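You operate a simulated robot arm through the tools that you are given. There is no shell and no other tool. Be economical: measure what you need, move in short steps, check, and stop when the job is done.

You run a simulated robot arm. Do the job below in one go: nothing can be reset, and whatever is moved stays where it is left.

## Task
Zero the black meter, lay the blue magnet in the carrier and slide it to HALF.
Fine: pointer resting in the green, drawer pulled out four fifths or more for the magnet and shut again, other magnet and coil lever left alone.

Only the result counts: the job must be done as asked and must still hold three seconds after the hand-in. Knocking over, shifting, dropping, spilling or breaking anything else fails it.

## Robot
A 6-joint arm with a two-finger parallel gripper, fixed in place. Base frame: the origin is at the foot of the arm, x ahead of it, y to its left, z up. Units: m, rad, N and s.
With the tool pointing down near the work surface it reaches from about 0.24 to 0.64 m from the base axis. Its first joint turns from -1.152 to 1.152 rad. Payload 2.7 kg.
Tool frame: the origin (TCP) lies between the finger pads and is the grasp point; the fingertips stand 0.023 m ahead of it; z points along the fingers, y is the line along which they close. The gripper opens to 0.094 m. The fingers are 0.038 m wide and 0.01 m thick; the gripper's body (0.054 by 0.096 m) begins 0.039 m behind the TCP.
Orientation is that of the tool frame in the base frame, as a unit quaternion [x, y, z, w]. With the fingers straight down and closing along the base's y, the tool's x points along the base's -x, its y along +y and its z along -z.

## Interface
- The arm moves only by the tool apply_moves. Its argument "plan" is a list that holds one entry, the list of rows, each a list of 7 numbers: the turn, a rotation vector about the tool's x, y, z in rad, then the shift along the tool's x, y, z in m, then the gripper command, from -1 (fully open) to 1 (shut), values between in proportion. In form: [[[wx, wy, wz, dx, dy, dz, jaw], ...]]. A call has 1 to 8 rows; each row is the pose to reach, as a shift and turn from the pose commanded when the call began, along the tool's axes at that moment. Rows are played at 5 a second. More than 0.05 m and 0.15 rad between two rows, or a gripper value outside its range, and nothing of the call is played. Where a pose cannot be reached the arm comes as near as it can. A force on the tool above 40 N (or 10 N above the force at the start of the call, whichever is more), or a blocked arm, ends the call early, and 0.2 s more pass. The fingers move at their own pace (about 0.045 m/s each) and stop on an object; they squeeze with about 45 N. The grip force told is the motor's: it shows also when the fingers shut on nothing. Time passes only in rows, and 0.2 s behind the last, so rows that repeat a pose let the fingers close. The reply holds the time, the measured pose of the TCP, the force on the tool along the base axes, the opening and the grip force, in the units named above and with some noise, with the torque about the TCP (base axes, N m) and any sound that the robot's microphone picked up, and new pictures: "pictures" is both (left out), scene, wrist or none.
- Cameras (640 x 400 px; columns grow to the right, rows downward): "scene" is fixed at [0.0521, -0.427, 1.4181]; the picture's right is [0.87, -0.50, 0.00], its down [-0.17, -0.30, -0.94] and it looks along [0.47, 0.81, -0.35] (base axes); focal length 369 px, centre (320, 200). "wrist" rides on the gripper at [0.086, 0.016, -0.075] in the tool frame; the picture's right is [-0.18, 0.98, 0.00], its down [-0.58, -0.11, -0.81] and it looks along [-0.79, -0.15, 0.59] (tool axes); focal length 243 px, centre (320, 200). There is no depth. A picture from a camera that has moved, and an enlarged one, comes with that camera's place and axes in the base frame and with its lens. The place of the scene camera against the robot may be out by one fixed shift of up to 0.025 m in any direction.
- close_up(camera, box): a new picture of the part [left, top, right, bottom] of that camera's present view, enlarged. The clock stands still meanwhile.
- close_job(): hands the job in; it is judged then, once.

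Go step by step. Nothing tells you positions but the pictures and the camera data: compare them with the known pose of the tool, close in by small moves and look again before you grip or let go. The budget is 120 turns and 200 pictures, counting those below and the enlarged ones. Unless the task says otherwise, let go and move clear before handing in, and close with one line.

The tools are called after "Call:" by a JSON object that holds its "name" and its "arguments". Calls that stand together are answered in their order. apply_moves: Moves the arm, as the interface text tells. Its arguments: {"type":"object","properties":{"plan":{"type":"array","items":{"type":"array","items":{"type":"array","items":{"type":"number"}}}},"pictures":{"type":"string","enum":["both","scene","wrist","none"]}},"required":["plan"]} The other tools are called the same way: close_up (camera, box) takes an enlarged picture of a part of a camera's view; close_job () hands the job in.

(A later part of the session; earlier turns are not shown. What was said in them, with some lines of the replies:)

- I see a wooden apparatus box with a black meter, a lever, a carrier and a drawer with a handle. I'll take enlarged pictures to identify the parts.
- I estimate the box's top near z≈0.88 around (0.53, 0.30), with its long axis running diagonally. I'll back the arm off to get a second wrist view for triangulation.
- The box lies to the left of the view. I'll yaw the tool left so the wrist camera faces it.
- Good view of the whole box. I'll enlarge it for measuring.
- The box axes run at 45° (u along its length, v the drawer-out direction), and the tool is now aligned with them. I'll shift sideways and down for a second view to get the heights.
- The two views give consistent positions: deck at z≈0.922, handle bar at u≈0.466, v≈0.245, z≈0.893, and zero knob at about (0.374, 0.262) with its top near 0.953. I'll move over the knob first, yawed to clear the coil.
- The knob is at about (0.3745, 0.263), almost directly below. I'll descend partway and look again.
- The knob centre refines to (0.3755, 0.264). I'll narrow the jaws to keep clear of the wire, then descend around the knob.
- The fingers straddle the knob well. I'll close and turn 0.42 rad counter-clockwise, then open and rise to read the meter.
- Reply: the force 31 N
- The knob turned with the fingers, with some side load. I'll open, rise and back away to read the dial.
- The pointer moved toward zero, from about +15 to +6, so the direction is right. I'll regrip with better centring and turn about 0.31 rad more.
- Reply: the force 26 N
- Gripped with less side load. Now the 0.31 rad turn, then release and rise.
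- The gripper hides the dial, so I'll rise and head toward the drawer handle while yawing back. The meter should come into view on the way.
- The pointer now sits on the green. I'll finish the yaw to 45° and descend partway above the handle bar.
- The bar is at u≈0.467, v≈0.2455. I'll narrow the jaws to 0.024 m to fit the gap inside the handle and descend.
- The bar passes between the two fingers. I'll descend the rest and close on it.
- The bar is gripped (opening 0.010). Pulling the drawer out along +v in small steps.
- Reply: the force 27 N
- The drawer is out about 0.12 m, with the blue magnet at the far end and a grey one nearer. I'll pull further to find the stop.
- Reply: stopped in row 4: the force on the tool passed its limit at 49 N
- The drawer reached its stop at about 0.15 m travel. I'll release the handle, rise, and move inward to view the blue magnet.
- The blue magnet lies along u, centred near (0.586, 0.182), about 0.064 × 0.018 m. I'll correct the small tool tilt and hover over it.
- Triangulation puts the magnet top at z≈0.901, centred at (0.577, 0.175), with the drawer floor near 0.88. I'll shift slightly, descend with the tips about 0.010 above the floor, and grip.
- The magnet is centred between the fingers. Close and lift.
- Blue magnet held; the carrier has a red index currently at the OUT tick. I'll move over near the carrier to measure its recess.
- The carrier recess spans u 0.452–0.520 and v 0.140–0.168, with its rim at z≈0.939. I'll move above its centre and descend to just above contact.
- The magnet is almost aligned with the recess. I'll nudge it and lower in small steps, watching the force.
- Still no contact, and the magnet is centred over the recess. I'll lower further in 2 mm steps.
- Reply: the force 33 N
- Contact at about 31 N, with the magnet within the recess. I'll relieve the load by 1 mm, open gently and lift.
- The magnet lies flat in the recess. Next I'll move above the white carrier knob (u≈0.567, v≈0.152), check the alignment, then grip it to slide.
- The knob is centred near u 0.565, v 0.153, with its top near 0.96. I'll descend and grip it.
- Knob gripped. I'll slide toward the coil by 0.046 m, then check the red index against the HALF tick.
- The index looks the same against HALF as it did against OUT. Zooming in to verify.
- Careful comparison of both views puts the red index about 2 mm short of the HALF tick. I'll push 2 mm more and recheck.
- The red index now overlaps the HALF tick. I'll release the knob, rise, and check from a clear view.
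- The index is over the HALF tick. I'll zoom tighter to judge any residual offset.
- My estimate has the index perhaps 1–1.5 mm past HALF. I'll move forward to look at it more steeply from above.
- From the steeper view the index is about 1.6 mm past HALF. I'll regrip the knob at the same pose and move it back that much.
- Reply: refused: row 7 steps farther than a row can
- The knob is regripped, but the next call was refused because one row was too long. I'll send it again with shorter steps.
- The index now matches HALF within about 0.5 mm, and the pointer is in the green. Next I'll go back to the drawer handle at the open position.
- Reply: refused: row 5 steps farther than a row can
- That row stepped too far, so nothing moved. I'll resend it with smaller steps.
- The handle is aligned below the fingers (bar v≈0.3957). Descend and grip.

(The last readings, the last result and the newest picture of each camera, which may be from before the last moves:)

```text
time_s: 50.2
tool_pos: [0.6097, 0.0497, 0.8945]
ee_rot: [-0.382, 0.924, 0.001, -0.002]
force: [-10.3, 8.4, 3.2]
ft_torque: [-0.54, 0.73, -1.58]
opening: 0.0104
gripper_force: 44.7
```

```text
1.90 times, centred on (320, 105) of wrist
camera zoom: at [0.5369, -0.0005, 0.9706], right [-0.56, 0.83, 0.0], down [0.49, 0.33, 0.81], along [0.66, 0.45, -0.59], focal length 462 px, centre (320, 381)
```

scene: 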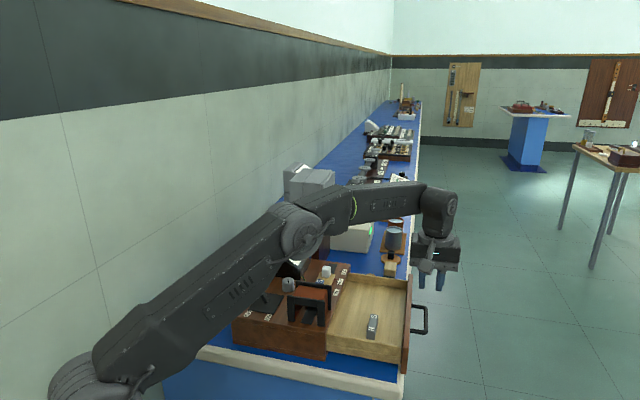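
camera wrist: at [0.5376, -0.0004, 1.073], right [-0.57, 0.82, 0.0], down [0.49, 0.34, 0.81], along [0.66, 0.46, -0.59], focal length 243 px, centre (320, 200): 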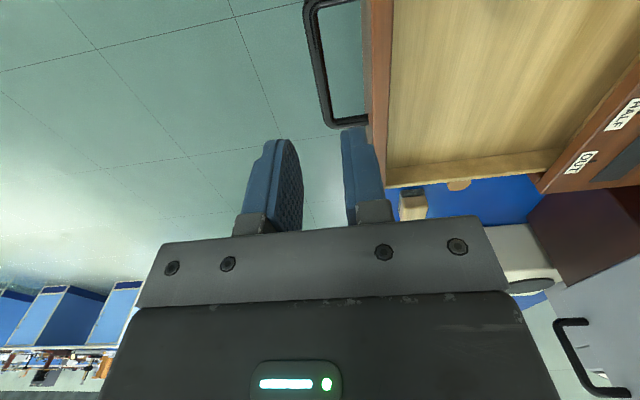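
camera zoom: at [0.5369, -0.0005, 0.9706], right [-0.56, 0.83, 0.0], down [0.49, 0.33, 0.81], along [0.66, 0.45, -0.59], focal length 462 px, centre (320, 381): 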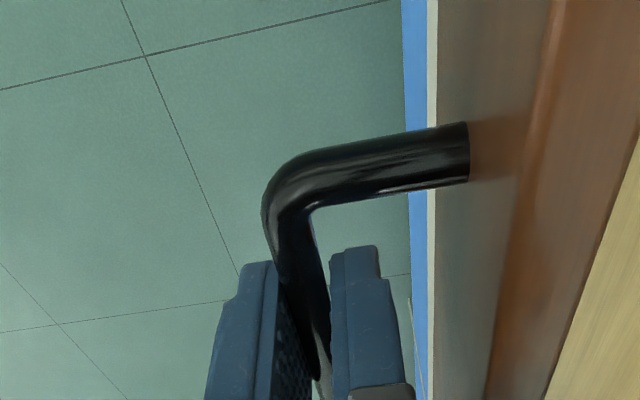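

Handle gripped. Pushing the drawer shut along −v.

Call:
{"name": "apply_moves", "arguments": {"plan": [[[0, 0, 0, 0, 0.02, 0, 1], [0, 0, 0, 0, 0.04, 0, 1], [0, 0, 0, 0, 0.06, 0, 1], [0, 0, 0, 0, 0.08, 0, 1], [0, 0, 0, 0, 0.1, 0, 1], [0, 0, 0, 0, 0.12, 0, 1], [0, 0, 0, 0, 0.138, 0, 1], [0, 0, 0, 0, 0.138, 0, 1]]], "pictures": "none"}}

Call:
{"name": "apply_moves", "arguments": {"plan": [[[0, 0, 0, 0, 0.004, 0, 1], [0, 0, 0, 0, 0.008, 0, 1], [0, 0, 0, 0, 0.012, 0, 1], [0, 0, 0, 0, 0.015, 0, 1], [0, 0, 0, 0, 0.018, 0, 1]]], "pictures": "none"}}

Call:
{"name": "close_up", "arguments": {"camera": "scene", "box": [230, 235, 410, 370]}}

```text
time_s: 52.0
tool_pos: [0.5132, 0.1448, 0.8953]
ee_rot: [-0.384, 0.924, -0.001, 0.002]
force: [13.0, 13.8, -9.3]
ft_torque: [0.22, -0.21, -1.75]
opening: 0.0103
gripper_force: 44.9
```

```text
time_s: 53.2
tool_pos: [0.5027, 0.1544, 0.8953]
ee_rot: [-0.383, 0.924, -0.003, 0.003]
force: [37.4, -1.7, -14.1]
ft_torque: [-0.82, 0.76, -1.67]
opening: 0.01
gripper_force: 45.2
```

```text
2.96 times, centred on (320, 302) of scene
camera zoom: at [0.0533, -0.427, 1.418], right [0.87, -0.5, 0.0], down [-0.17, -0.3, -0.94], along [0.47, 0.81, -0.35], focal length 1092 px, centre (320, -104)
```

zoom: 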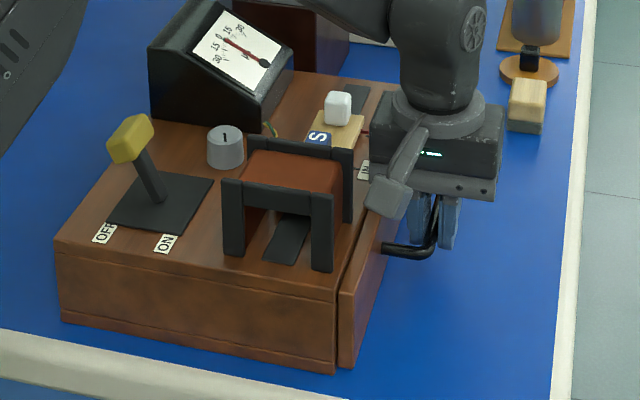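

The drawer is back at its closed position (v matches the start) and pressed shut. I'll release, lift clear, and back away for a final check.

Call:
{"name": "apply_moves", "arguments": {"plan": [[[0, 0, 0, 0, -0.002, 0, 1], [0, 0, 0, 0, -0.002, 0, 0.49], [0, 0, 0, 0, -0.002, 0, 0.49], [0, 0, 0, 0, -0.002, -0.03, 0.49], [0, 0, 0, 0, -0.002, -0.07, 0.49], [0, 0, 0, 0.03, -0.002, -0.11, 0.3], [0, 0, 0, 0.06, -0.002, -0.15, 0], [0, 0, 0, 0.06, -0.002, -0.15, 0]]], "pictures": "none"}}

Call:
{"name": "apply_moves", "arguments": {"plan": [[[0, 0, 0, 0.03, -0.02, -0.03, 0], [0, 0, 0, 0.06, -0.04, -0.06, 0], [0, 0, 0, 0.1, -0.05, -0.08, 0], [0, 0, 0, 0.14, -0.05, -0.1, 0], [0, 0, 0, 0.14, -0.05, -0.1, 0]]]}}

Call:
{"name": "close_up", "arguments": {"camera": "scene", "box": [230, 220, 410, 370]}}

Call:
{"name": "close_up", "arguments": {"camera": "scene", "box": [260, 225, 324, 275]}}

Call:
{"name": "close_up", "arguments": {"camera": "scene", "box": [320, 255, 364, 285]}}

```text
time_s: 55.0
tool_pos: [0.4559, 0.111, 1.0457]
ee_rot: [-0.383, 0.924, 0.0, 0.0]
force: [-0.3, -1.0, 1.2]
ft_torque: [0.0, 0.02, -0.01]
opening: 0.047
gripper_force: 0.1
```

```text
time_s: 56.2
tool_pos: [0.3945, -0.0207, 1.1443]
ee_rot: [-0.383, 0.924, 0.0, -0.001]
force: [0.0, 0.1, 0.3]
ft_torque: [-0.01, 0.0, -0.04]
opening: 0.0471
gripper_force: 0.0
camera wrist: at [0.3219, -0.0711, 1.2197], right [-0.57, 0.82, 0.0], down [0.49, 0.34, 0.81], along [0.66, 0.46, -0.59], focal length 243 px, centre (320, 200)
```

scene: 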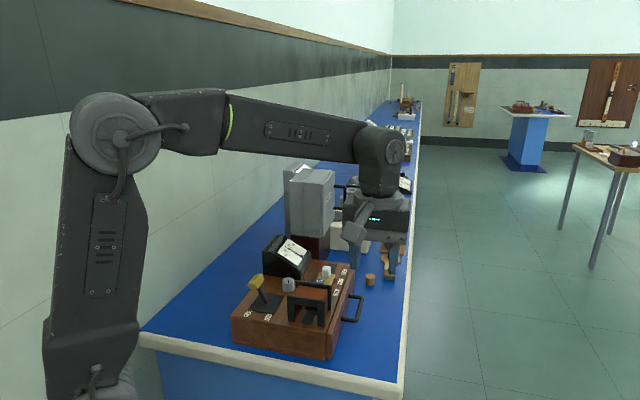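
wrist: 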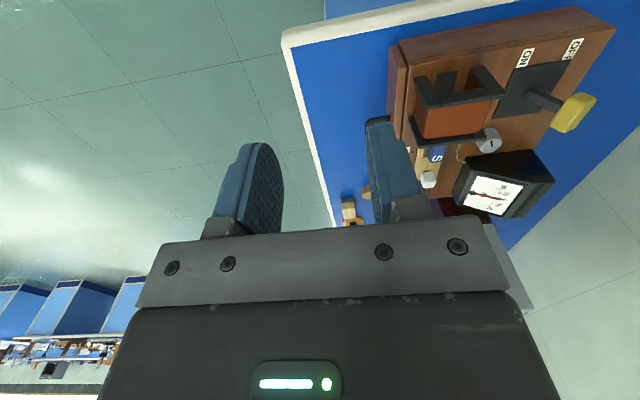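

```text
2.67 times, centred on (320, 295) of scene
camera zoom: at [0.0521, -0.427, 1.4181], right [0.87, -0.5, 0.0], down [-0.17, -0.3, -0.94], along [0.47, 0.81, -0.35], focal length 983 px, centre (320, -53)
```

zoom: 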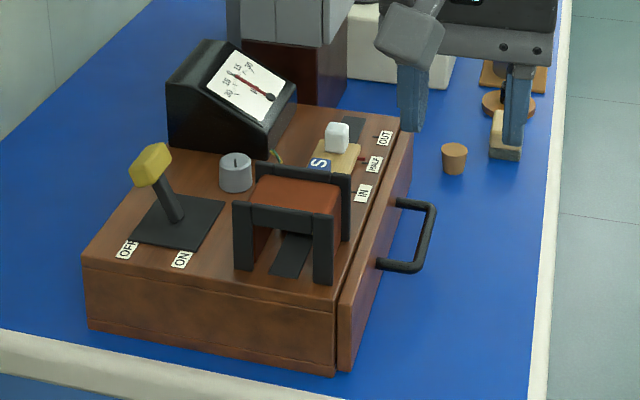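

```text
8.00 times, centred on (292, 250) of scene
camera zoom: at [0.0521, -0.427, 1.4181], right [0.87, -0.5, 0.0], down [-0.17, -0.3, -0.94], along [0.47, 0.81, -0.35], focal length 2949 px, centre (544, -200)
```

zoom: 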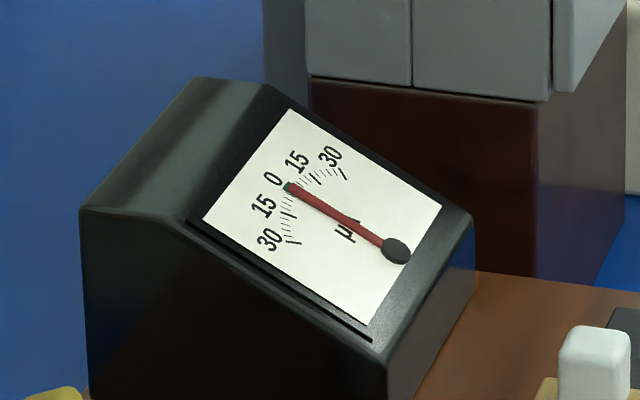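

```text
13.33 times, centred on (342, 270) of scene
camera zoom: at [0.0521, -0.427, 1.4181], right [0.87, -0.5, 0.0], down [-0.17, -0.3, -0.94], along [0.47, 0.81, -0.35], focal length 4915 px, centre (27, -733)
```

zoom: 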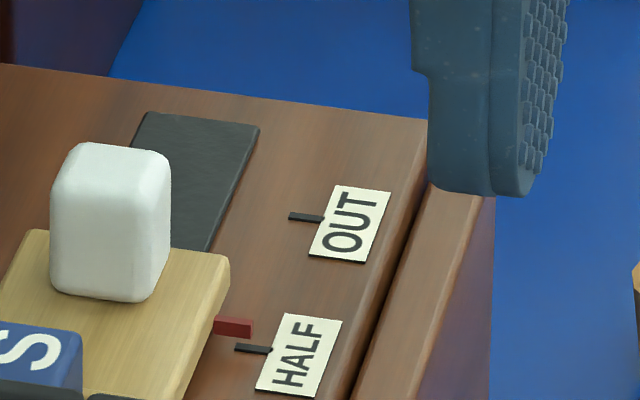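

The drawer is shut, the pointer rests on the green zero, the magnet sits in the carrier with its index at HALF, and the arm is clear. Handing in.

Call:
{"name": "close_job", "arguments": {}}

```text
The job is handed in.
```

I zeroed the black meter (pointer resting in the green), laid the blue magnet in the carrier and slid it to HALF. The drawer was pulled out to its stop for the magnet and shut again, and the grey magnet and coil lever were left alone.
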